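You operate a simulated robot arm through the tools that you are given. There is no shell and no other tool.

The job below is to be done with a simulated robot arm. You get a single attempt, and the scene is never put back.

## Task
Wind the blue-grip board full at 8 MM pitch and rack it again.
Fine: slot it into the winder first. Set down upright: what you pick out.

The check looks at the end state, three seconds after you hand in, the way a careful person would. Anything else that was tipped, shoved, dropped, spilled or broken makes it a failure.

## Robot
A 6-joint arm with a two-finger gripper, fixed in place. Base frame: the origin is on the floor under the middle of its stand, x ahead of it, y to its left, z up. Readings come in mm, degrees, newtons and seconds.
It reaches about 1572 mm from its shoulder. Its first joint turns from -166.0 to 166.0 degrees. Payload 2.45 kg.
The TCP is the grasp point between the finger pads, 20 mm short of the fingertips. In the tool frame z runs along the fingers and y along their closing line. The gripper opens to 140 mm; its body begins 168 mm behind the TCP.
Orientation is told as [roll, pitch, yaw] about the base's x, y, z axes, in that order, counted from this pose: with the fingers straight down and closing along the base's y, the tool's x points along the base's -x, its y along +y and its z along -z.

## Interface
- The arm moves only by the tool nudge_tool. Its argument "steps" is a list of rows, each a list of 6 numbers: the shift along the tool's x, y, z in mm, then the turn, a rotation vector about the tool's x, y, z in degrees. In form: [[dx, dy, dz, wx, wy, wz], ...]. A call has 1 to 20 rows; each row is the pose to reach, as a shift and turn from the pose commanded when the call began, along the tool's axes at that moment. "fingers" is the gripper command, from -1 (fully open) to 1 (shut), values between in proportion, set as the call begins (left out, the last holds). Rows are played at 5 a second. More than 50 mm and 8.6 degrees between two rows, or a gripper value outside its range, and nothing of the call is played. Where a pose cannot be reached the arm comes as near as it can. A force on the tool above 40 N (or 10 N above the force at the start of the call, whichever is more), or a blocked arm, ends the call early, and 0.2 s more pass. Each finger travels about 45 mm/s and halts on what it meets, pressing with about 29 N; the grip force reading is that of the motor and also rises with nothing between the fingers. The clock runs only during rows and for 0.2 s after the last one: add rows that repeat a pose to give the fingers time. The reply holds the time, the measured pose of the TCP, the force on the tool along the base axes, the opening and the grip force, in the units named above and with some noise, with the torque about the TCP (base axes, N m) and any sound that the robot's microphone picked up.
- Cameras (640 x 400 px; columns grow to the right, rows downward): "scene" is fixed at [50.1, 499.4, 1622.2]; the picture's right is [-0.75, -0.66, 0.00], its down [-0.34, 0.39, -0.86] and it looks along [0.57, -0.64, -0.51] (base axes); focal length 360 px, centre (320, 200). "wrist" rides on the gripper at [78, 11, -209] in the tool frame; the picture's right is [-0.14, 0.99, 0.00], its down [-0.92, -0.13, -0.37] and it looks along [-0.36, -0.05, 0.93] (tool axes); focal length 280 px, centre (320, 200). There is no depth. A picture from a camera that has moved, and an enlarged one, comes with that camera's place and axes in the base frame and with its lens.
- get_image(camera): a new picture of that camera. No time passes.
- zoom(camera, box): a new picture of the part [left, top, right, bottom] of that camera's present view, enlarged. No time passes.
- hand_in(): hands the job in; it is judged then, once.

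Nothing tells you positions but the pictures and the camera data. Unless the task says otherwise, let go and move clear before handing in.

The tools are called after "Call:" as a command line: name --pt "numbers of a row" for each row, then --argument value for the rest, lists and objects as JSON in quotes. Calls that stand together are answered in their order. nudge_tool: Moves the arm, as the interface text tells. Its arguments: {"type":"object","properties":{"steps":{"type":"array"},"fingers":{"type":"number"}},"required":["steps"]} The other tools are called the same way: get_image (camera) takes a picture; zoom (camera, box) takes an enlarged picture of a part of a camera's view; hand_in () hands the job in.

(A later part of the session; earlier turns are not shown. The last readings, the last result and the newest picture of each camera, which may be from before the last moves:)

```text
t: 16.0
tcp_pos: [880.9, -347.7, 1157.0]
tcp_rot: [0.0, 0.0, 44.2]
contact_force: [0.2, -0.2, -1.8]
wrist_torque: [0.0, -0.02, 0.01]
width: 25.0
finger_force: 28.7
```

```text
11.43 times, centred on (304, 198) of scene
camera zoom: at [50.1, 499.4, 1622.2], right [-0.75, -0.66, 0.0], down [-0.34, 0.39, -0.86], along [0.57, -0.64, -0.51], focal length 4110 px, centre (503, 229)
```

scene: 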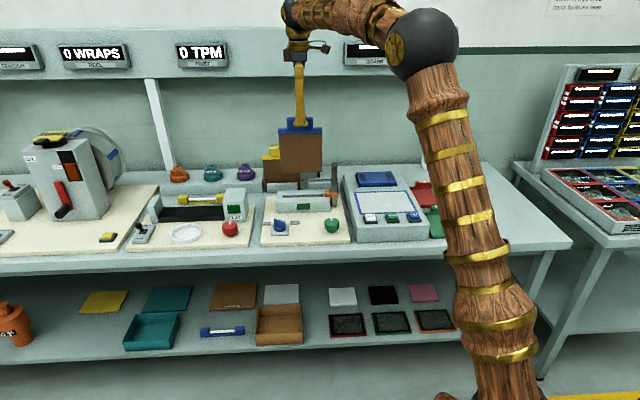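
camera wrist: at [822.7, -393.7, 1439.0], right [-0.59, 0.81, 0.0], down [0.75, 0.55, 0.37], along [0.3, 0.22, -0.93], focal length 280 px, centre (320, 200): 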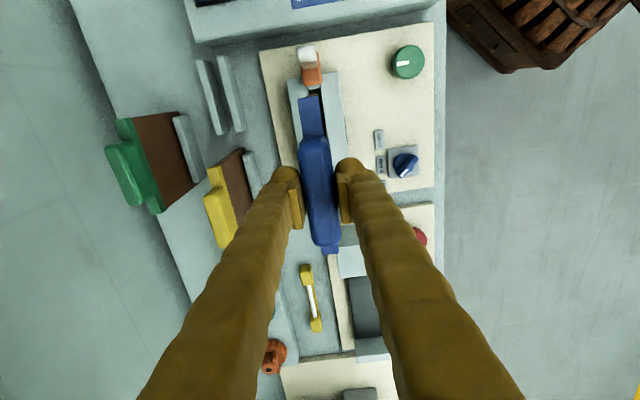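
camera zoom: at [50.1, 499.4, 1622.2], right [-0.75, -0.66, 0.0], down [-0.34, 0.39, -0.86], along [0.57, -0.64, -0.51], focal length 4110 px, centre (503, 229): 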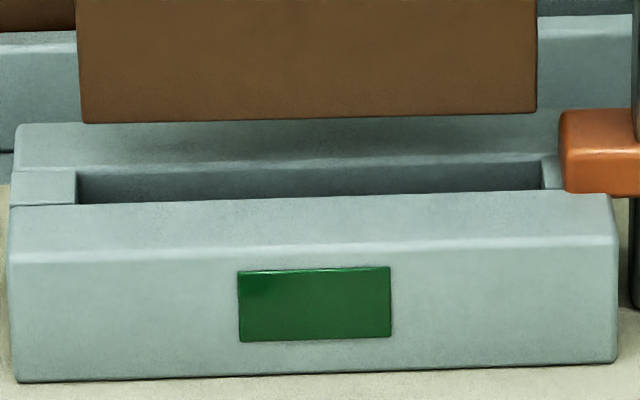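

Depth needs about +1.3 mm; length is centred within a millimetre. I'll correct and lower the first bit into the slot mouth, watching the force.

Call:
nudge_tool --pt "0 -1.3 0 0 0 0" --pt "0 -1.3 10 0 0 0" --pt "0 -1.3 20 0 0 0" --pt "0 -1.3 28 0 0 0" --pt "0 -1.3 34 0 0 0" --pt "0 -1.3 40 0 0 0"

Call:
zoom --camera "scene" --box '[260, 130, 350, 215]'

Call:
zoom --camera "wrist" --box '[280, 40, 360, 140]'

```text
t: 17.4
tcp_pos: [881.9, -348.8, 1117.6]
tcp_rot: [0.0, 0.0, 44.2]
contact_force: [0.0, 0.2, -1.3]
wrist_torque: [0.0, 0.01, 0.02]
width: 24.9
finger_force: 29.0
```

```text
4.71 times, centred on (305, 172) of scene
camera zoom: at [50.1, 499.4, 1622.2], right [-0.75, -0.66, 0.0], down [-0.34, 0.39, -0.86], along [0.57, -0.64, -0.51], focal length 1692 px, centre (391, 329)
```

zoom: 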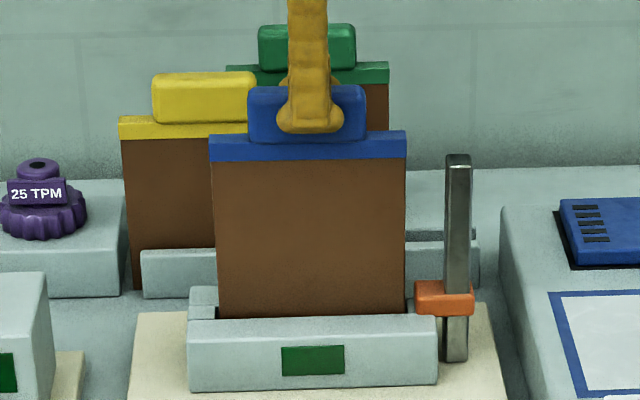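

```text
4.00 times, centred on (320, 90) of wrist
camera zoom: at [818.2, -395.8, 1325.1], right [-0.59, 0.81, 0.0], down [0.75, 0.55, 0.37], along [0.3, 0.22, -0.93], focal length 1122 px, centre (320, 640)
```

zoom: 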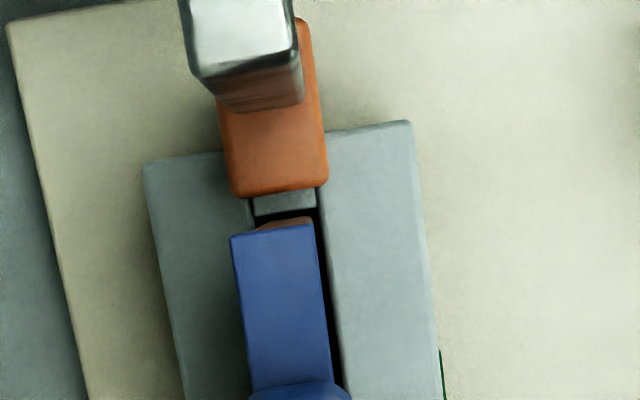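

The board has entered the slot with no side force. I'll continue down gently until it seats.

Call:
nudge_tool --pt "0 0 5 0 0 0" --pt "0 0 10 0 0 0" --pt "0 0 15 0 0 0" --pt "0 0 19 0 0 0" --pt "0 0 22 0 0 0"

```text
t: 18.6
tcp_pos: [881.7, -350.5, 1093.5]
tcp_rot: [0.1, 0.0, 44.3]
contact_force: [0.0, -0.6, -2.9]
wrist_torque: [0.04, -0.02, 0.0]
width: 25.0
finger_force: 29.3
```

Still free: the force reading is only the board's weight. Lowering further in small steps.

Call:
nudge_tool --pt "0 0 3 0 0 0" --pt "0 0 6 0 0 0" --pt "0 0 8 0 0 0" --pt "0 0 10 0 0 0"

```text
t: 19.6
tcp_pos: [881.7, -347.5, 1084.9]
tcp_rot: [0.0, -0.1, 44.2]
contact_force: [0.4, -0.9, -2.5]
wrist_torque: [0.0, 0.0, 0.0]
width: 24.9
finger_force: 28.7
```

Call:
nudge_tool --pt "0 0 2 0 0 0" --pt "0 0 4 0 0 0" --pt "0 0 6 0 0 0" --pt "0 0 6 0 0 0"

Call:
zoom --camera "scene" --box '[260, 130, 350, 215]'

```text
t: 20.6
tcp_pos: [881.8, -347.2, 1080.2]
tcp_rot: [-0.1, 0.0, 44.2]
contact_force: [-0.9, -1.9, 21.8]
wrist_torque: [-0.13, 0.0, 0.01]
width: 25.0
finger_force: 29.2
```

```text
4.71 times, centred on (305, 172) of scene
camera zoom: at [50.1, 499.4, 1622.2], right [-0.75, -0.66, 0.0], down [-0.34, 0.39, -0.86], along [0.57, -0.64, -0.51], focal length 1692 px, centre (391, 329)
```

zoom: 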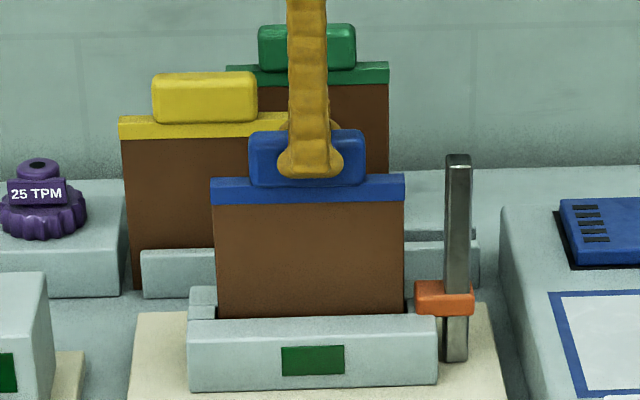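

Contact at Z≈1080 shows the board is seated on the slot floor. I'll relax the load, open the fingers and rise clear.

Call:
nudge_tool --pt "0 0 -1.5 0 0 0" --pt "0 0 -1.5 0 0 0"

Call:
nudge_tool --fingers -0.2 --pt "0 0 0 0 0 0" --pt "0 0 0 0 0 0" --pt "0 0 0 0 0 0" --pt "0 0 0 0 0 0" --pt "0 0 0 0 0 0"

Call:
zoom --camera "scene" --box '[260, 130, 350, 215]'

Call:
get_image --camera "wrist"

Call:
get_image --camera "scene"

```text
t: 21.2
tcp_pos: [882.9, -348.1, 1079.9]
tcp_rot: [0.1, -0.1, 44.2]
contact_force: [1.0, -0.8, 17.0]
wrist_torque: [0.03, -0.04, 0.0]
width: 24.9
finger_force: 28.9
```

```text
t: 22.4
tcp_pos: [882.7, -348.6, 1080.2]
tcp_rot: [0.0, 0.1, 44.2]
contact_force: [-0.4, -0.7, -0.4]
wrist_torque: [-0.02, 0.02, -0.01]
width: 84.0
finger_force: 0.1
```

```text
4.71 times, centred on (305, 172) of scene
camera zoom: at [50.1, 499.4, 1622.2], right [-0.75, -0.66, 0.0], down [-0.34, 0.39, -0.86], along [0.57, -0.64, -0.51], focal length 1692 px, centre (391, 329)
```

zoom: 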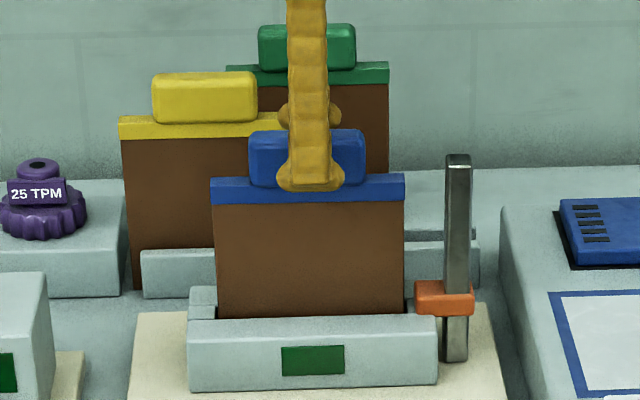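

```text
taken
camera wrist: at [818.9, -395.3, 1288.1], right [-0.59, 0.81, 0.0], down [0.75, 0.55, 0.37], along [0.3, 0.22, -0.93], focal length 280 px, centre (320, 200)
```

wrist: 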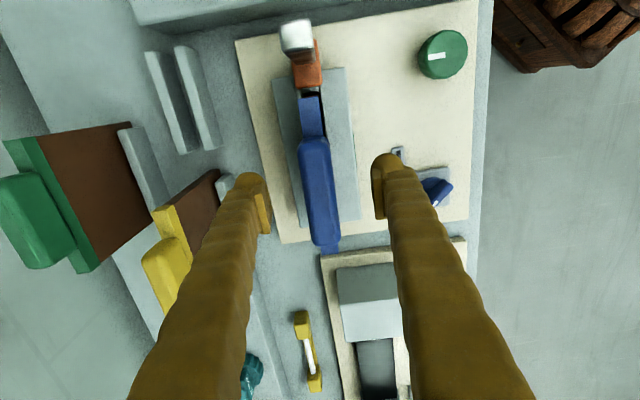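

```text
taken
```

scene: 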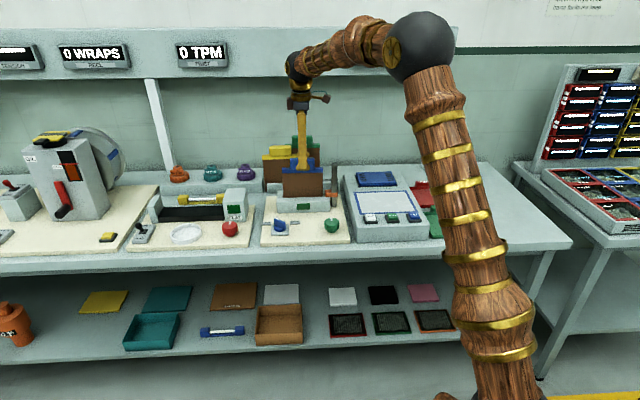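

The board stands seated in the winder by itself. I'll rise straight up and go over the blue pitch selector, turning the tool to match its 45° fin.

Call:
nudge_tool --pt "0 0 -20 0 0 0" --pt "0 0 -50 0 0 0" --pt "0 0 -80 0 0 0" --pt "0 0 -110 0 0 0" --pt "-20 40 -110 0 0 0" --pt "-41 80 -110 0 0 0" --pt "-62 120 -110 0 0 0" --pt "-82 155 -110 0 0 0" --pt "-82 155 -110 0 0 8" --pt "-82 155 -110 0 0 16" --pt "-82 155 -110 0 0 24" --pt "-82 155 -110 0 0 32" --pt "-82 155 -110 0 0 40" --pt "-82 155 -110 0 0 45" --pt "-82 155 -110 0 0 45"

Call:
get_image --camera "wrist"

Call:
get_image --camera "scene"

```text
t: 25.6
tcp_pos: [833.7, -180.3, 1188.9]
tcp_rot: [0.0, 0.0, -0.9]
contact_force: [0.4, 1.4, 0.1]
wrist_torque: [-0.02, -0.02, 0.0]
width: 83.8
finger_force: 0.0
```

```text
taken
camera wrist: at [755.1, -168.0, 1398.1], right [0.15, 0.99, 0.0], down [0.92, -0.14, 0.37], along [0.36, -0.06, -0.93], focal length 280 px, centre (320, 200)
```

wrist: 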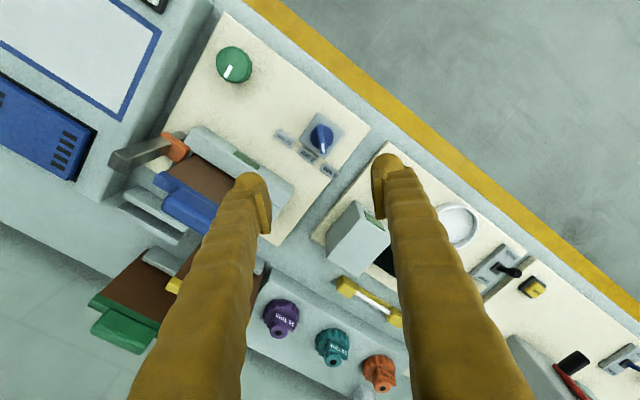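

```text
taken
```

scene: 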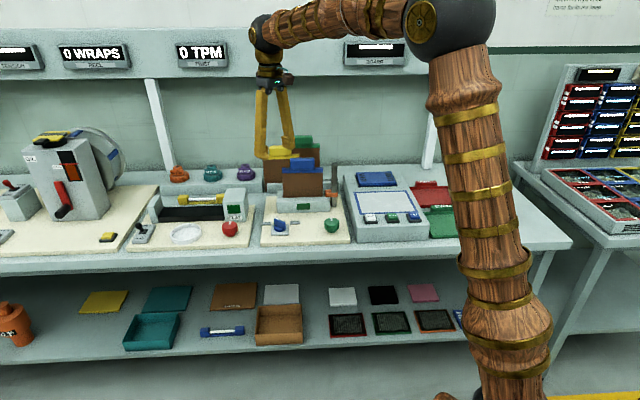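

The selector is in view, slightly nearer the robot than the TCP. I'll zoom on it, the winder's green screen and the BOARD display.

Call:
zoom --camera "wrist" --box '[270, 95, 370, 185]'

Call:
zoom --camera "scene" --box '[335, 35, 415, 75]'

Call:
zoom --camera "scene" --box '[255, 145, 355, 245]'

Call:
zoom --camera "scene" --box '[262, 205, 302, 245]'

```text
4.44 times, centred on (320, 140) of wrist
camera zoom: at [755.1, -168.0, 1398.1], right [0.15, 0.99, 0.0], down [0.92, -0.14, 0.37], along [0.36, -0.06, -0.93], focal length 1246 px, centre (320, 467)
```

zoom: 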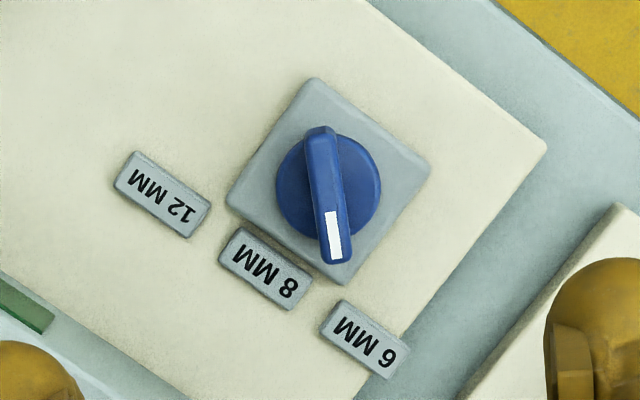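

```text
8.00 times, centred on (375, 55) of scene
camera zoom: at [50.1, 499.4, 1622.2], right [-0.75, -0.66, 0.0], down [-0.34, 0.39, -0.86], along [0.57, -0.64, -0.51], focal length 2877 px, centre (-120, 1360)
```

zoom: 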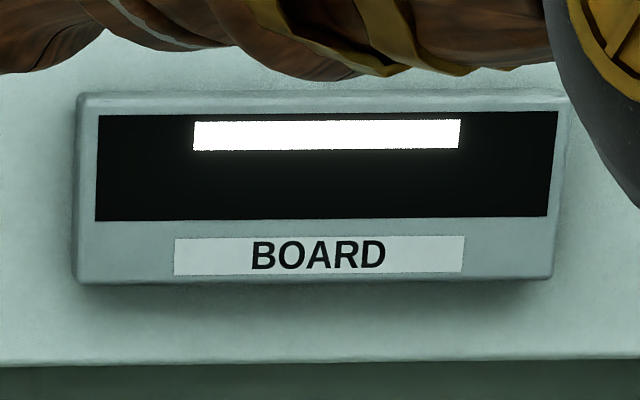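

```text
4.00 times, centred on (305, 195) of scene
camera zoom: at [50.1, 499.4, 1622.2], right [-0.75, -0.66, 0.0], down [-0.34, 0.39, -0.86], along [0.57, -0.64, -0.51], focal length 1438 px, centre (380, 220)
```

zoom: 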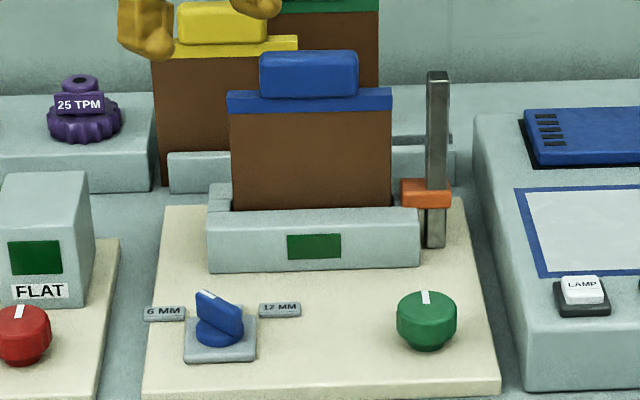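

```text
10.00 times, centred on (282, 225) of scene
camera zoom: at [50.1, 499.4, 1622.2], right [-0.75, -0.66, 0.0], down [-0.34, 0.39, -0.86], along [0.57, -0.64, -0.51], focal length 3596 px, centre (700, -50)
```

zoom: 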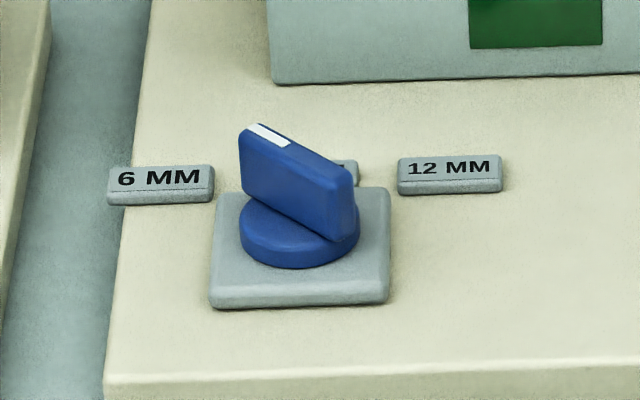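

The fin lies along the tool's x axis, centred about 3 mm off in y, with its top at Z≈929. I'll narrow the fingers to 50 mm, centre on it, and descend to just above.

Call:
nudge_tool --fingers 0.286 --pt "0 3.1 40 0 0 0" --pt "0 3.1 80 0 0 0" --pt "0 3.1 120 0 0 0" --pt "0 3.1 160 0 0 0" --pt "0 3.1 200 0 0 0" --pt "0 3.1 225 0 0 0" --pt "0 3.1 225 0 0 0"

Call:
get_image --camera "wrist"

Call:
zoom --camera "scene" --box '[240, 160, 330, 245]'

```text
t: 27.2
tcp_pos: [832.9, -176.8, 963.6]
tcp_rot: [-0.1, 0.0, -0.7]
contact_force: [1.1, 0.5, 0.4]
wrist_torque: [-0.01, 0.0, 0.02]
width: 50.0
finger_force: 0.0
```

```text
taken
camera wrist: at [755.5, -165.7, 1171.2], right [0.15, 0.99, 0.0], down [0.92, -0.14, 0.37], along [0.36, -0.06, -0.93], focal length 280 px, centre (320, 200)
```

wrist: 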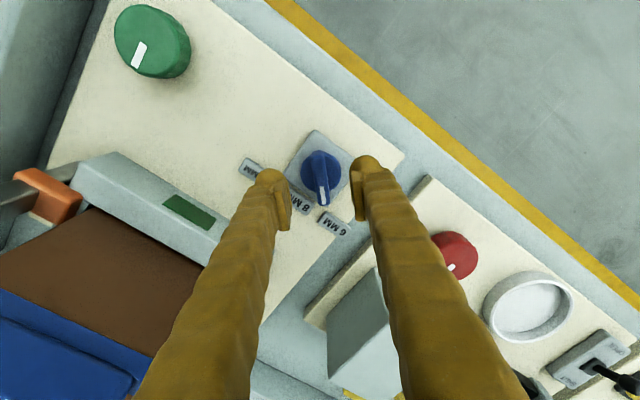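

```text
4.71 times, centred on (285, 202) of scene
camera zoom: at [50.1, 499.4, 1622.2], right [-0.75, -0.66, 0.0], down [-0.34, 0.39, -0.86], along [0.57, -0.64, -0.51], focal length 1692 px, centre (485, 188)
```

zoom: 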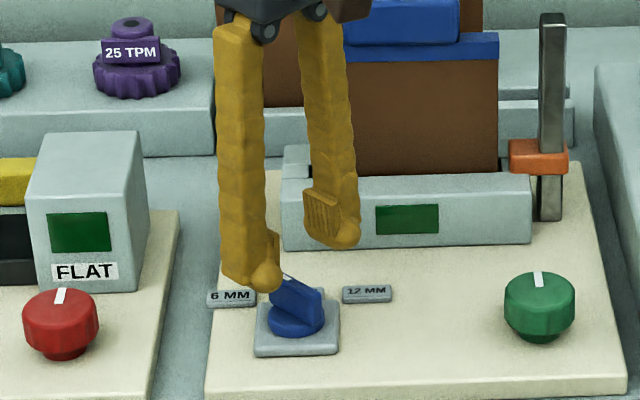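

The fingers straddle the fin. A close zoom will confirm centring before the last few centimetres.

Call:
zoom --camera "wrist" --box '[280, 130, 360, 220]'

Call:
zoom --camera "scene" --box '[262, 200, 312, 240]'

```text
4.44 times, centred on (320, 175) of wrist
camera zoom: at [755.5, -165.7, 1171.2], right [0.15, 0.99, 0.0], down [0.92, -0.14, 0.37], along [0.36, -0.06, -0.93], focal length 1246 px, centre (320, 311)
```

zoom: 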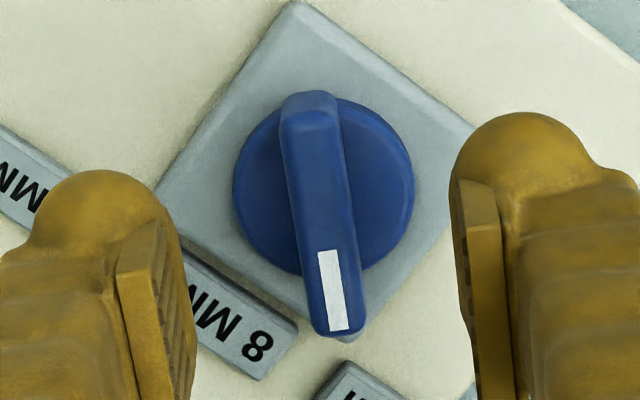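

```text
10.00 times, centred on (287, 220) of scene
camera zoom: at [50.1, 499.4, 1622.2], right [-0.75, -0.66, 0.0], down [-0.34, 0.39, -0.86], along [0.57, -0.64, -0.51], focal length 3596 px, centre (650, 0)
```

zoom: 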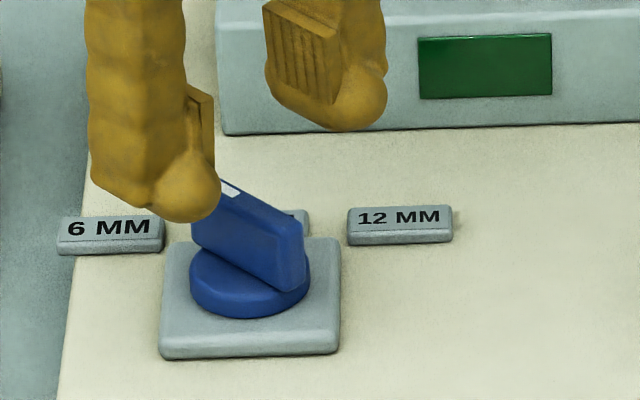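

Axis offset is only (2, 1) mm. I'll correct it, descend so the tips sit just above the disc, and close on the fin.

Call:
nudge_tool --pt "2 1 12 0 0 0" --pt "2 1 24 0 0 0" --pt "2 1 32 0 0 0" --pt "2 1 38 0 0 0" --pt "2 1 38 0 0 0"

Call:
zoom --camera "scene" --box '[262, 200, 312, 240]'

Call:
zoom --camera "wrist" --box '[280, 130, 360, 220]'

```text
t: 28.4
tcp_pos: [830.8, -175.6, 927.7]
tcp_rot: [0.0, 0.0, -0.9]
contact_force: [0.9, 0.3, 0.7]
wrist_torque: [0.0, 0.01, -0.06]
width: 49.9
finger_force: 0.1
```

```text
10.00 times, centred on (287, 220) of scene
camera zoom: at [50.1, 499.4, 1622.2], right [-0.75, -0.66, 0.0], down [-0.34, 0.39, -0.86], along [0.57, -0.64, -0.51], focal length 3596 px, centre (650, 0)
```

zoom: 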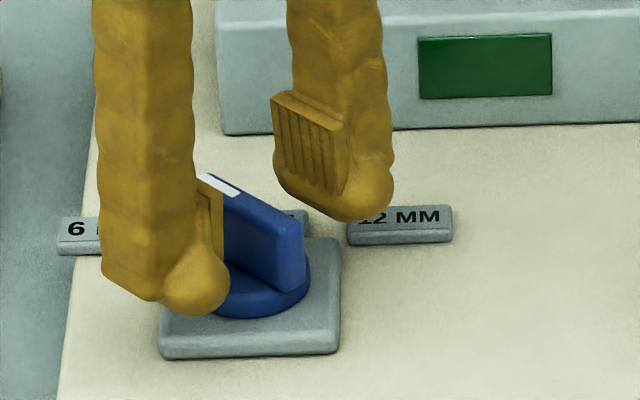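

```text
4.44 times, centred on (320, 175) of wrist
camera zoom: at [752.9, -164.4, 1135.4], right [0.15, 0.99, 0.0], down [0.92, -0.14, 0.37], along [0.36, -0.06, -0.93], focal length 1246 px, centre (320, 311)
```

zoom: 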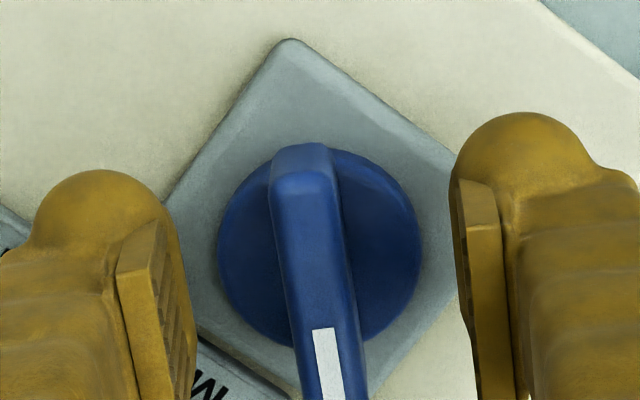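

The fin is between the pads; closing on it.

Call:
nudge_tool --fingers 1 --pt "0 0 0 0 0 0" --pt "0 0 0 0 0 0" --pt "0 0 0 0 0 0" --pt "0 0 0 0 0 0" --pt "0 0 0 0 0 0"

Call:
zoom --camera "wrist" --box '[280, 130, 360, 220]'

```text
t: 29.6
tcp_pos: [830.5, -176.2, 926.6]
tcp_rot: [0.1, 0.0, -0.7]
contact_force: [-1.6, -13.7, -3.3]
wrist_torque: [-0.15, -0.01, -0.03]
width: 11.4
finger_force: 38.3
```

```text
4.44 times, centred on (320, 175) of wrist
camera zoom: at [752.9, -164.9, 1135.5], right [0.15, 0.99, 0.0], down [0.92, -0.14, 0.37], along [0.36, -0.06, -0.93], focal length 1246 px, centre (320, 311)
```

zoom: 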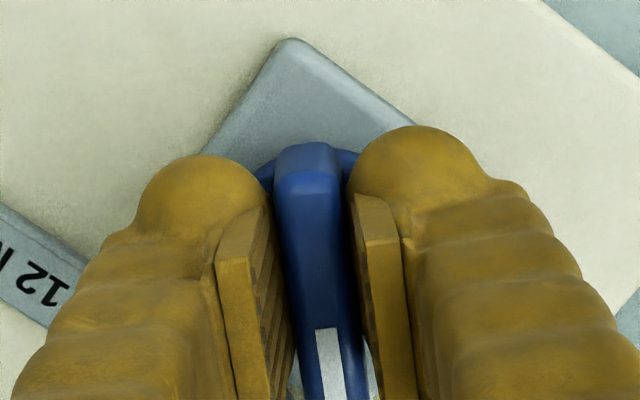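

The fin is gripped at 11.4 mm with a slight sideways load. I'll ease that and then turn 45° clockwise (seen from above) to the 8 MM position.

Call:
nudge_tool --pt "0 -0.8 0 0 0 0" --pt "0 -0.8 0 0 0 0"

Call:
nudge_tool --pt "0 0 0 0 0 7" --pt "0 0 0 0 0 14" --pt "0 0 0 0 0 21" --pt "0 0 0 0 0 28" --pt "0 0 0 0 0 35" --pt "0 0 0 0 0 42" --pt "0 0 0 0 0 45" --pt "0 0 0 0 0 45"

Call:
get_image --camera "wrist"

Call:
zoom --camera "scene" --box '[240, 160, 330, 245]'

```text
t: 30.2
tcp_pos: [830.2, -176.1, 927.4]
tcp_rot: [-0.1, 0.0, -0.7]
contact_force: [-5.3, -2.9, 3.5]
wrist_torque: [-0.05, 0.07, -0.01]
width: 11.5
finger_force: 38.1
```

```text
t: 31.4
tcp_pos: [831.9, -174.4, 927.9]
tcp_rot: [0.1, 0.0, -34.8]
contact_force: [2.3, 1.7, 0.9]
wrist_torque: [0.04, -0.04, -0.02]
width: 11.3
finger_force: 38.2
stopped in row 6: the force on the tool passed its limit at 41 N (the readings are from after the stop); the commanded pose is now the measured one
```

```text
taken
camera wrist: at [773.6, -121.6, 1135.6], right [0.68, 0.73, 0.0], down [0.68, -0.63, 0.37], along [0.27, -0.25, -0.93], focal length 280 px, centre (320, 200)
```

wrist: 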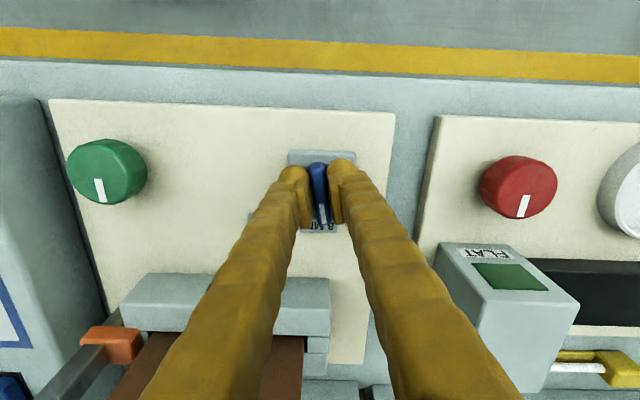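

```text
4.71 times, centred on (285, 202) of scene
camera zoom: at [50.1, 499.4, 1622.2], right [-0.75, -0.66, 0.0], down [-0.34, 0.39, -0.86], along [0.57, -0.64, -0.51], focal length 1692 px, centre (485, 188)
```

zoom: 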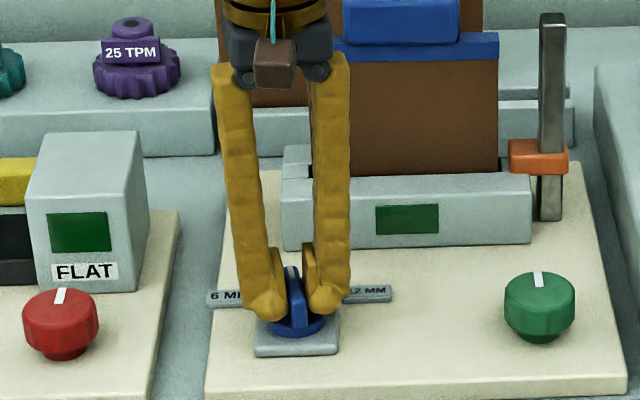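

The turn stopped at about 34° from a lateral force, though the knob followed. The force is now near zero, so I'll continue the remaining ~11° gently.

Call:
nudge_tool --pt "0 0 0 0 0 3.5" --pt "0 0 0 0 0 7" --pt "0 0 0 0 0 10"

Call:
zoom --camera "wrist" --box '[270, 130, 370, 250]'

```text
t: 32.2
tcp_pos: [832.0, -174.4, 927.3]
tcp_rot: [0.1, 0.1, -44.8]
contact_force: [11.1, 12.2, -9.0]
wrist_torque: [0.04, -0.19, 0.05]
width: 11.2
finger_force: 38.9
```

```text
3.33 times, centred on (320, 190) of wrist
camera zoom: at [784.3, -111.9, 1135.6], right [0.8, 0.6, 0.0], down [0.56, -0.74, 0.37], along [0.22, -0.29, -0.93], focal length 935 px, centre (320, 233)
```

zoom: 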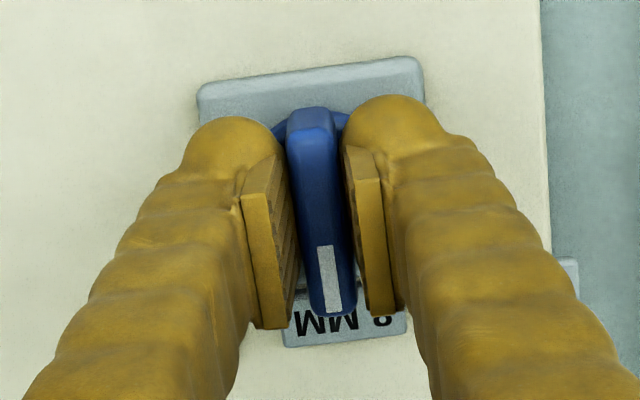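

The pointer now sits at the 8 MM label. I'll add the last degree, ease the side load, release and back off straight up to look.

Call:
nudge_tool --pt "0 0.6 0 0 0 1" --pt "0 0.8 0 0 0 1" --pt "0 0.8 0 0 0 1"

Call:
nudge_tool --fingers 0.286 --pt "0 0 0 0 0 0" --pt "0 0 0 0 0 0" --pt "0 0 0 0 0 0" --pt "0 0 0 0 0 0" --pt "0 0 -25 0 0 0" --pt "0 0 -50 0 0 0" --pt "0 0 -80 0 0 0" --pt "0 0 -80 0 0 0"

Call:
get_image --camera "wrist"

Call:
zoom --camera "scene" --box '[262, 200, 312, 240]'

Call:
zoom --camera "wrist" --box '[270, 110, 370, 210]'

Call:
get_image --camera "scene"

```text
t: 33.0
tcp_pos: [832.6, -174.0, 926.6]
tcp_rot: [0.0, 0.2, -45.7]
contact_force: [-3.9, 10.9, -6.3]
wrist_torque: [0.17, 0.1, 0.01]
width: 11.5
finger_force: 38.1
```

```text
t: 34.8
tcp_pos: [831.5, -173.7, 1007.0]
tcp_rot: [0.1, 0.1, -45.8]
contact_force: [0.2, 0.7, 0.3]
wrist_torque: [-0.04, -0.02, -0.01]
width: 49.9
finger_force: 0.1
```

```text
taken
camera wrist: at [785.5, -110.5, 1215.4], right [0.81, 0.59, 0.0], down [0.55, -0.75, 0.37], along [0.22, -0.3, -0.93], focal length 280 px, centre (320, 200)
```

wrist: 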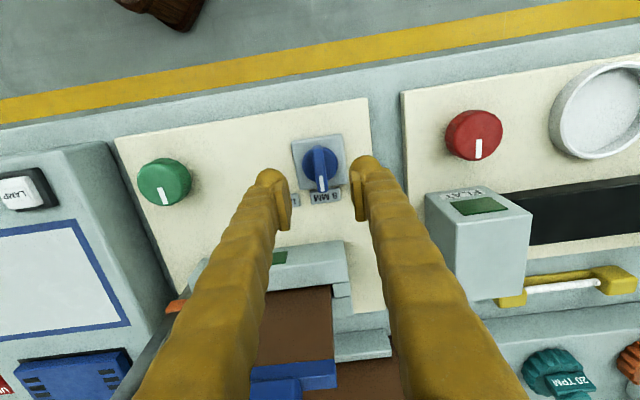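

```text
10.00 times, centred on (287, 220) of scene
camera zoom: at [50.1, 499.4, 1622.2], right [-0.75, -0.66, 0.0], down [-0.34, 0.39, -0.86], along [0.57, -0.64, -0.51], focal length 3596 px, centre (650, 0)
```

zoom: 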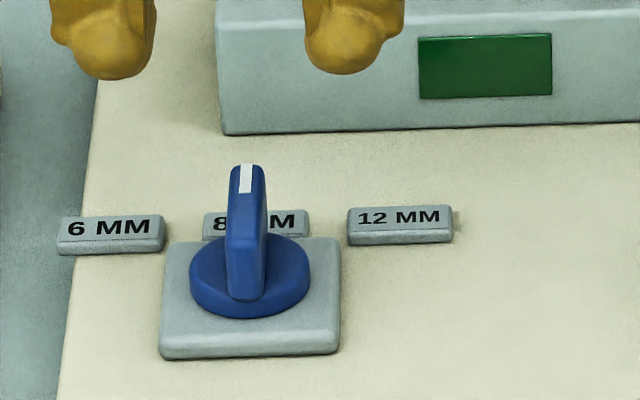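

```text
4.00 times, centred on (320, 160) of wrist
camera zoom: at [785.5, -110.5, 1215.4], right [0.81, 0.59, 0.0], down [0.55, -0.75, 0.37], along [0.22, -0.3, -0.93], focal length 1122 px, centre (320, 360)
```

zoom: 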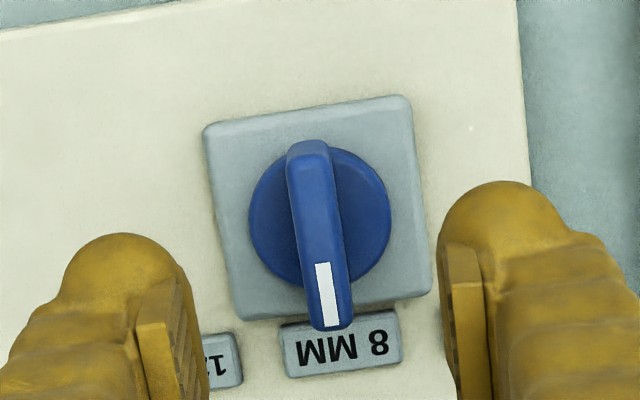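

```text
taken
```

scene: 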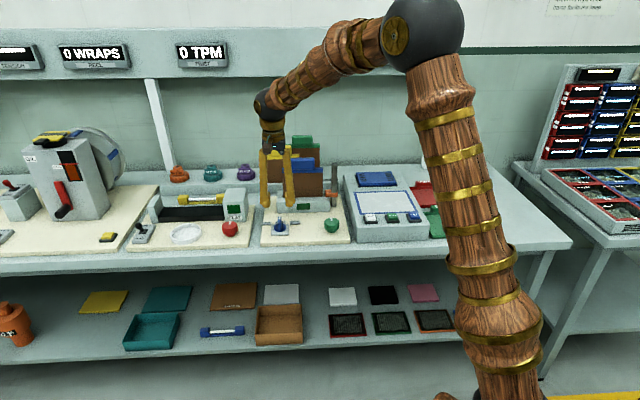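

The selector now reads 8 MM. I'll move over the green drive knob, keep clear above it, and measure it.

Call:
nudge_tool --fingers 0.05 --pt "1 -40 -5 0 0 0" --pt "2 -80 -5 0 0 0" --pt "3 -120 -5 0 0 0" --pt "3 -160 -5 0 0 0" --pt "3 -179 -5 0 0 0" --pt "3 -179 -5 0 0 0"

Call:
get_image --camera "wrist"

Call:
get_image --camera "scene"

Call:
zoom --camera "wrist" --box '[270, 120, 370, 220]'

Call:
zoom --camera "scene" --box '[255, 145, 355, 245]'

```text
t: 36.2
tcp_pos: [700.3, -296.6, 1011.6]
tcp_rot: [0.2, 0.2, -45.8]
contact_force: [0.2, -0.8, 0.2]
wrist_torque: [0.04, -0.02, 0.0]
width: 66.4
finger_force: 0.1
```

```text
taken
camera wrist: at [654.3, -232.9, 1219.7], right [0.81, 0.59, 0.0], down [0.55, -0.75, 0.37], along [0.22, -0.3, -0.93], focal length 280 px, centre (320, 200)
```

wrist: 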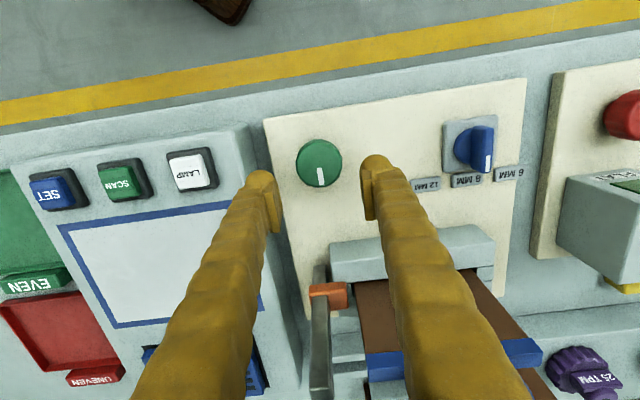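

```text
taken
```

scene: 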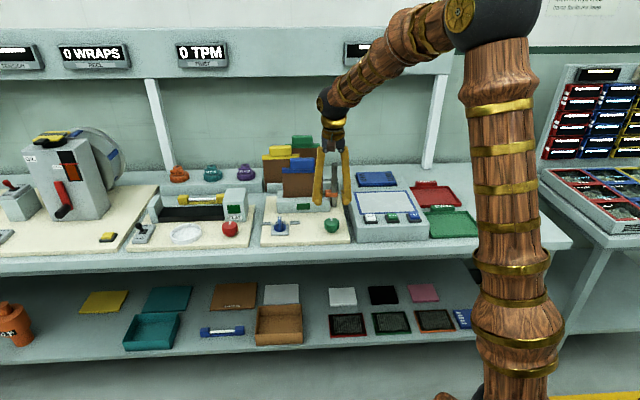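

```text
4.00 times, centred on (320, 170) of wrist
camera zoom: at [654.3, -232.9, 1219.7], right [0.81, 0.59, 0.0], down [0.55, -0.75, 0.37], along [0.22, -0.3, -0.93], focal length 1122 px, centre (320, 320)
```

zoom: 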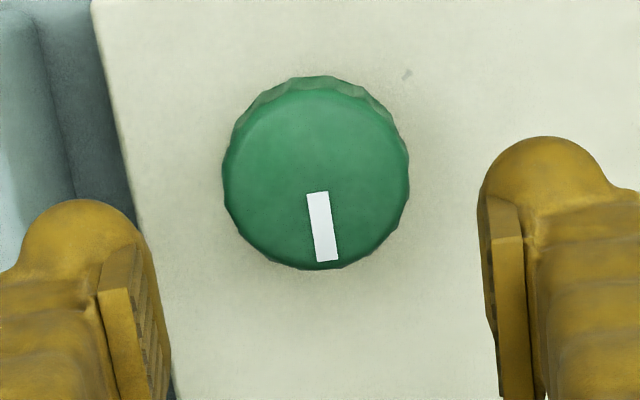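

```text
4.00 times, centred on (305, 195) of scene
camera zoom: at [50.1, 499.4, 1622.2], right [-0.75, -0.66, 0.0], down [-0.34, 0.39, -0.86], along [0.57, -0.64, -0.51], focal length 1438 px, centre (380, 220)
```

zoom: 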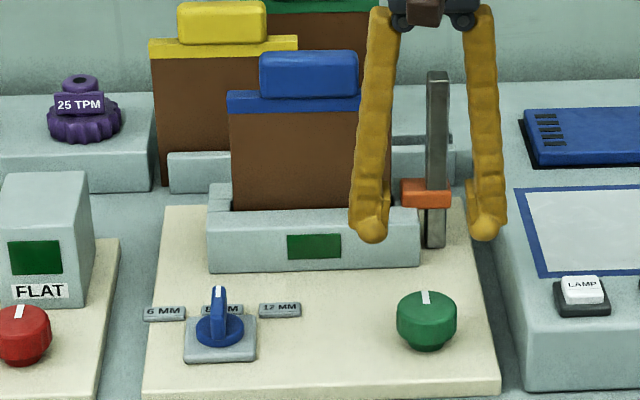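

The green knob is ~49 mm across, top at Z≈931, axis near E≈295, F≈695.5. I'll centre over it and descend partway to re-check.

Call:
nudge_tool --pt "5.4 -0.3 20 0 0 0" --pt "5.4 -0.3 40 0 0 0" --pt "5.4 -0.3 55 0 0 0" --pt "5.4 -0.3 55 0 0 0"

Call:
zoom --camera "wrist" --box '[260, 130, 380, 240]'

Call:
zoom --camera "scene" --box '[305, 190, 365, 245]'

```text
t: 37.2
tcp_pos: [697.9, -293.5, 956.4]
tcp_rot: [0.1, 0.2, -45.9]
contact_force: [-0.3, -0.1, 0.5]
wrist_torque: [-0.02, -0.01, 0.01]
width: 66.6
finger_force: 0.0
```

```text
3.64 times, centred on (320, 185) of wrist
camera zoom: at [651.9, -230.2, 1165.1], right [0.81, 0.59, 0.0], down [0.55, -0.75, 0.37], along [0.22, -0.3, -0.93], focal length 1020 px, centre (320, 254)
```

zoom: 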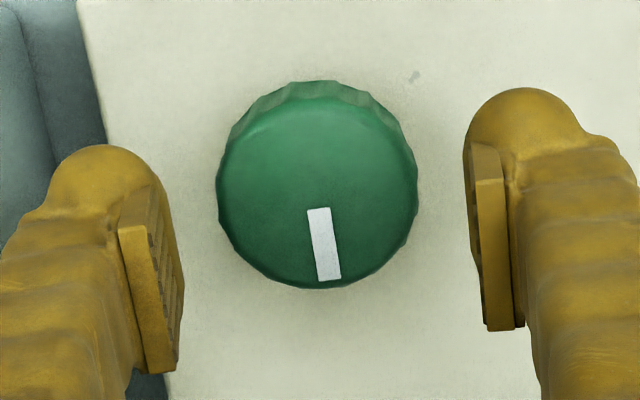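

```text
7.27 times, centred on (335, 218) of scene
camera zoom: at [50.1, 499.4, 1622.2], right [-0.75, -0.66, 0.0], down [-0.34, 0.39, -0.86], along [0.57, -0.64, -0.51], focal length 2615 px, centre (211, 73)
```

zoom: 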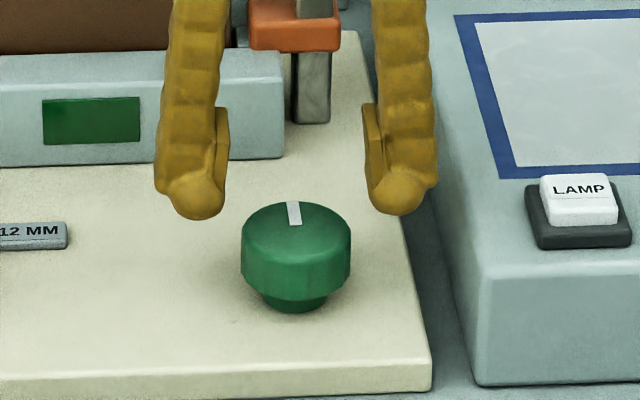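

The axis is within 1 mm. I'll descend around the knob with tips just above the mat, then close.

Call:
nudge_tool --pt "0.6 -0.4 15 0 0 0" --pt "0.6 -0.4 28 0 0 0" --pt "0.6 -0.4 37 0 0 0" --pt "0.6 -0.4 37 0 0 0"

Call:
nudge_tool --fingers 1 --pt "0 0 0 0 0 0" --pt "0 0 0 0 0 0" --pt "0 0 0 0 0 0" --pt "0 0 0 0 0 0"

Call:
zoom --camera "scene" --box '[305, 190, 365, 245]'

Call:
zoom --camera "wrist" --box '[260, 130, 380, 240]'

```text
t: 38.2
tcp_pos: [696.3, -292.4, 920.9]
tcp_rot: [0.1, 0.1, -45.9]
contact_force: [-0.4, -0.8, -0.7]
wrist_torque: [-0.02, -0.01, 0.01]
width: 66.5
finger_force: 0.1
```

```text
t: 39.2
tcp_pos: [697.0, -292.6, 920.3]
tcp_rot: [0.0, 0.0, -45.8]
contact_force: [-13.1, -13.2, -0.6]
wrist_torque: [-0.13, 0.09, -0.1]
width: 50.9
finger_force: 45.2
```

```text
7.27 times, centred on (335, 218) of scene
camera zoom: at [50.1, 499.4, 1622.2], right [-0.75, -0.66, 0.0], down [-0.34, 0.39, -0.86], along [0.57, -0.64, -0.51], focal length 2615 px, centre (211, 73)
```

zoom: 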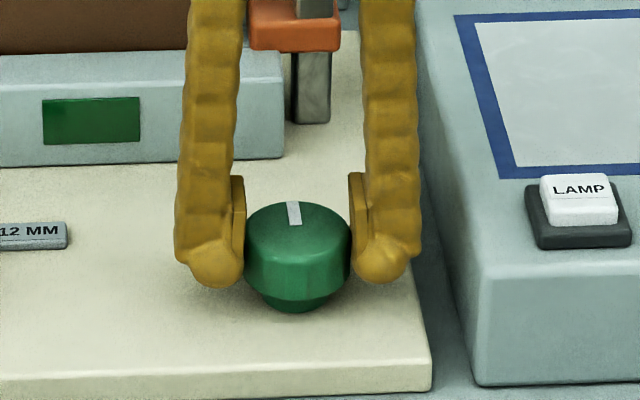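

```text
3.64 times, centred on (320, 185) of wrist
camera zoom: at [650.3, -230.2, 1128.2], right [0.81, 0.59, 0.0], down [0.55, -0.75, 0.37], along [0.22, -0.3, -0.93], focal length 1020 px, centre (320, 254)
```

zoom: 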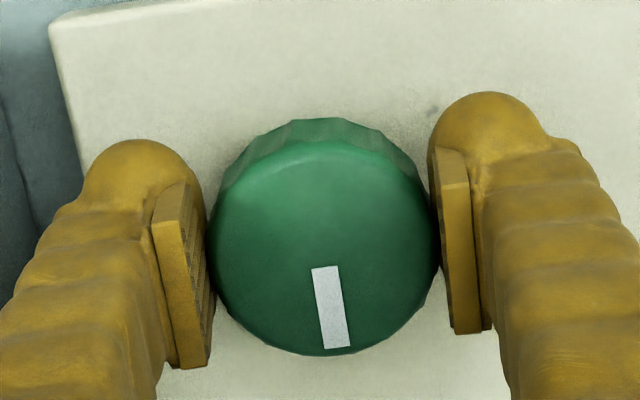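

The knob is gripped with about 19 N of side load along the bench. I'll shift 1.4 mm to centre it and turn 40° clockwise as a trial.

Call:
nudge_tool --pt "0 -1.4 0 0 0 0" --pt "0 -1.4 0 0 0 0"

Call:
nudge_tool --pt "0 0 0 0 0 8" --pt "0 0 0 0 0 16" --pt "0 0 0 0 0 24" --pt "0 0 0 0 0 32" --pt "0 0 0 0 0 40" --pt "0 0 0 0 0 40"

Call:
get_image --camera "scene"

Call:
zoom --camera "scene" --box '[255, 145, 365, 245]'

Call:
zoom --camera "scene" --box '[325, 30, 415, 75]'

```text
t: 39.8
tcp_pos: [695.4, -293.5, 919.9]
tcp_rot: [0.1, 0.0, -45.8]
contact_force: [12.6, 11.0, -8.3]
wrist_torque: [0.18, -0.16, 0.01]
width: 50.6
finger_force: 45.1
```

```text
t: 40.4
tcp_pos: [697.0, -292.0, 920.6]
tcp_rot: [0.3, 0.0, -57.4]
contact_force: [7.8, 4.8, -3.8]
wrist_torque: [-0.04, -0.13, 0.11]
width: 50.8
finger_force: 44.1
stopped in row 2: the force on the tool passed its limit at 44 N (the readings are from after the stop); the commanded pose is now the measured one
```

```text
taken
```

scene: 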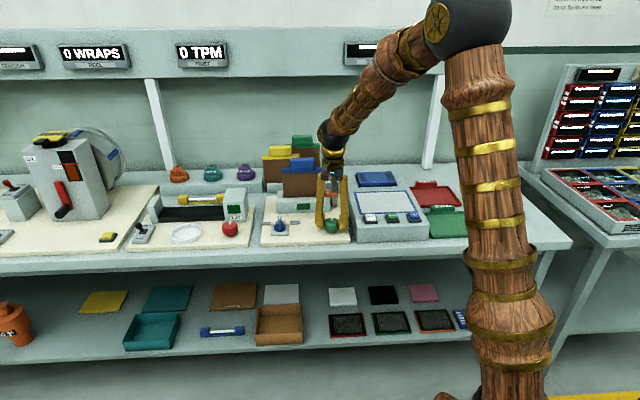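

```text
4.00 times, centred on (310, 195) of scene
camera zoom: at [50.1, 499.4, 1622.2], right [-0.75, -0.66, 0.0], down [-0.34, 0.39, -0.86], along [0.57, -0.64, -0.51], focal length 1438 px, centre (360, 220)
```

zoom: 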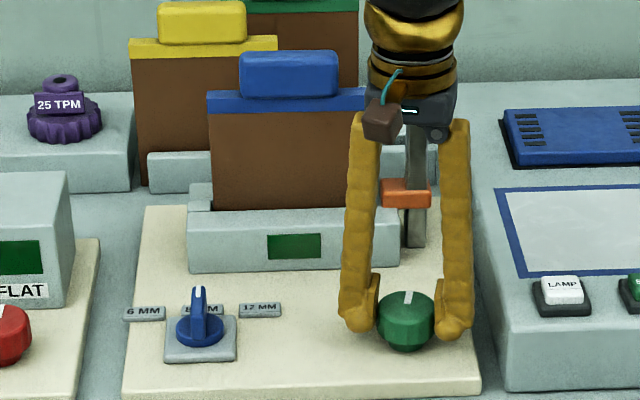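

```text
7.11 times, centred on (370, 52) of scene
camera zoom: at [50.1, 499.4, 1622.2], right [-0.75, -0.66, 0.0], down [-0.34, 0.39, -0.86], along [0.57, -0.64, -0.51], focal length 2557 px, centre (-36, 1249)
```

zoom: 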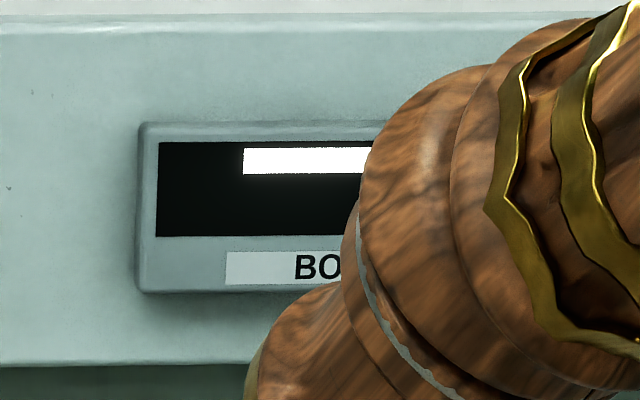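

The trial stopped after about 12° with side load. I'll check whether the knob actually turned.

Call:
zoom --camera "wrist" --box '[260, 130, 380, 240]'

Call:
zoom --camera "scene" --box '[305, 190, 365, 245]'

```text
3.64 times, centred on (320, 185) of wrist
camera zoom: at [664.0, -221.6, 1128.1], right [0.91, 0.42, 0.0], down [0.39, -0.85, 0.37], along [0.16, -0.33, -0.93], focal length 1020 px, centre (320, 254)
```

zoom: 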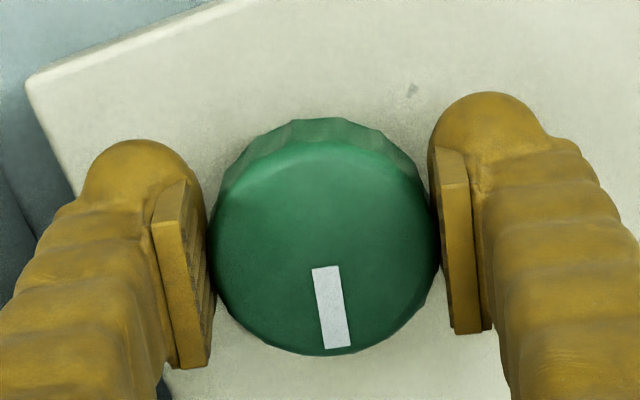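

```text
7.27 times, centred on (335, 218) of scene
camera zoom: at [50.1, 499.4, 1622.2], right [-0.75, -0.66, 0.0], down [-0.34, 0.39, -0.86], along [0.57, -0.64, -0.51], focal length 2615 px, centre (211, 73)
```

zoom: 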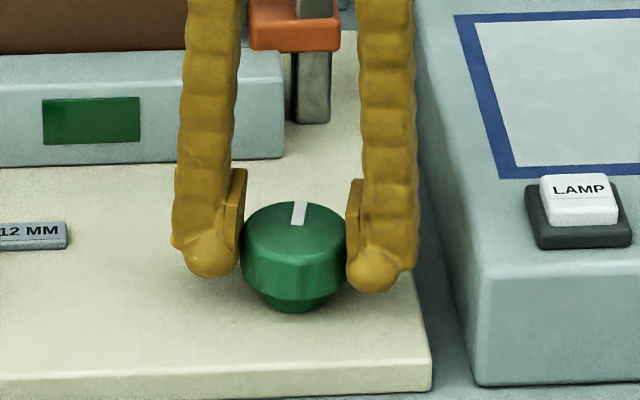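

The knob does turn with the gripper. I'll re-centre using the force reading and continue in smaller turns, tracking the load.

Call:
nudge_tool --pt "0 0.37 0 0 0 0" --pt "0 0.37 0 0 0 0"

Call:
nudge_tool --pt "0 0 0 0 0 5" --pt "0 0 0 0 0 10" --pt "0 0 0 0 0 15" --pt "0 0 0 0 0 15"

```text
t: 41.0
tcp_pos: [696.1, -292.7, 920.2]
tcp_rot: [0.2, 0.0, -57.3]
contact_force: [4.0, 10.6, 6.0]
wrist_torque: [0.09, -0.04, 0.03]
width: 50.5
finger_force: 44.8
```

```text
t: 42.0
tcp_pos: [698.2, -292.7, 919.3]
tcp_rot: [0.1, -0.1, -72.4]
contact_force: [25.9, 29.0, 4.4]
wrist_torque: [0.33, -0.28, 0.15]
width: 50.6
finger_force: 44.4
```

The load shows the axis lies about 1.5 mm further along the bench. Shifting to centre on it.

Call:
nudge_tool --pt "0.4 0.7 0 0 0 0" --pt "0.77 1.29 0 0 0 0" --pt "0.77 1.29 0 0 0 0"

Call:
get_image --camera "scene"

Call:
zoom --camera "scene" --box '[255, 145, 365, 245]'

Call:
zoom --camera "scene" --box '[325, 30, 415, 75]'

```text
t: 42.8
tcp_pos: [699.2, -293.2, 920.8]
tcp_rot: [0.1, 0.0, -72.5]
contact_force: [19.5, 2.5, 1.8]
wrist_torque: [-0.09, -0.16, 0.1]
width: 50.5
finger_force: 44.8
```

```text
taken
```

scene: 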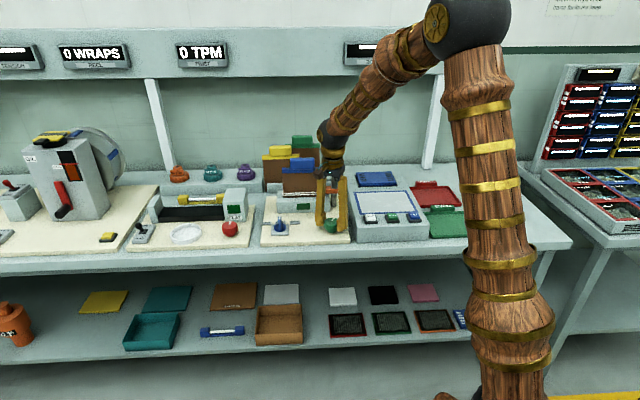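

```text
4.00 times, centred on (310, 195) of scene
camera zoom: at [50.1, 499.4, 1622.2], right [-0.75, -0.66, 0.0], down [-0.34, 0.39, -0.86], along [0.57, -0.64, -0.51], focal length 1438 px, centre (360, 220)
```

zoom: 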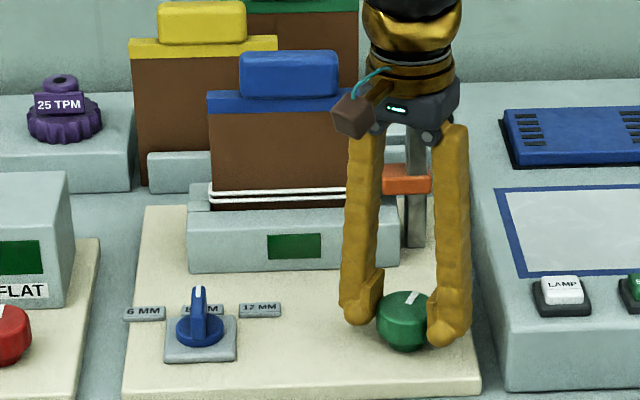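

```text
7.11 times, centred on (370, 52) of scene
camera zoom: at [50.1, 499.4, 1622.2], right [-0.75, -0.66, 0.0], down [-0.34, 0.39, -0.86], along [0.57, -0.64, -0.51], focal length 2557 px, centre (-36, 1249)
```

zoom: 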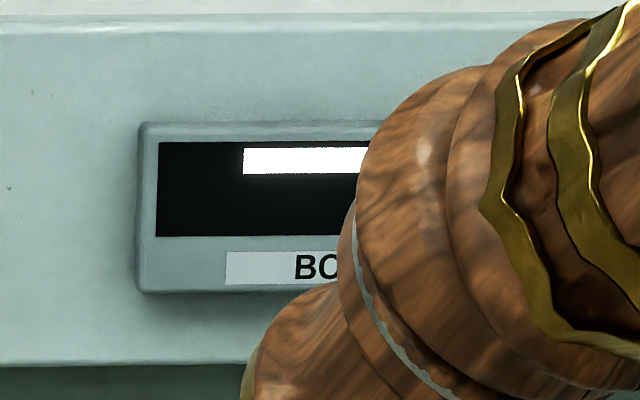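

White wraps are now appearing at the bottom of the board, so clockwise winds. I'll hold still for a moment to see whether it winds by time or by turning.

Call:
nudge_tool --pt "0 0.5 0 0 0 0" --pt "0 0.5 0 0 0 0" --pt "0 0.5 0 0 0 0"

Call:
zoom --camera "scene" --box '[270, 150, 345, 215]'

```text
t: 43.6
tcp_pos: [698.6, -291.1, 920.8]
tcp_rot: [0.1, 0.0, -72.4]
contact_force: [8.1, -16.4, 8.2]
wrist_torque: [-0.26, 0.0, -0.01]
width: 50.6
finger_force: 44.5
```

```text
6.15 times, centred on (308, 182) of scene
camera zoom: at [50.1, 499.4, 1622.2], right [-0.75, -0.66, 0.0], down [-0.34, 0.39, -0.86], along [0.57, -0.64, -0.51], focal length 2213 px, centre (397, 308)
```

zoom: 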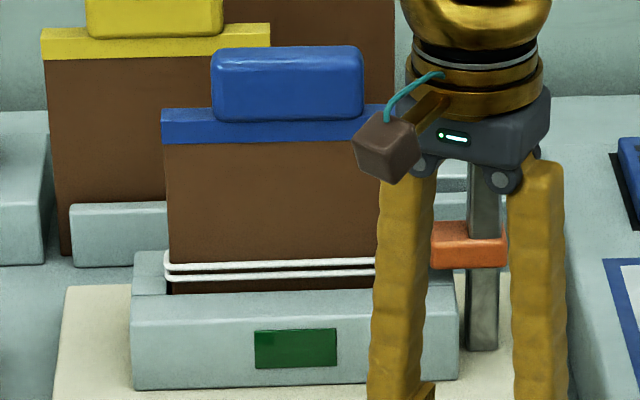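

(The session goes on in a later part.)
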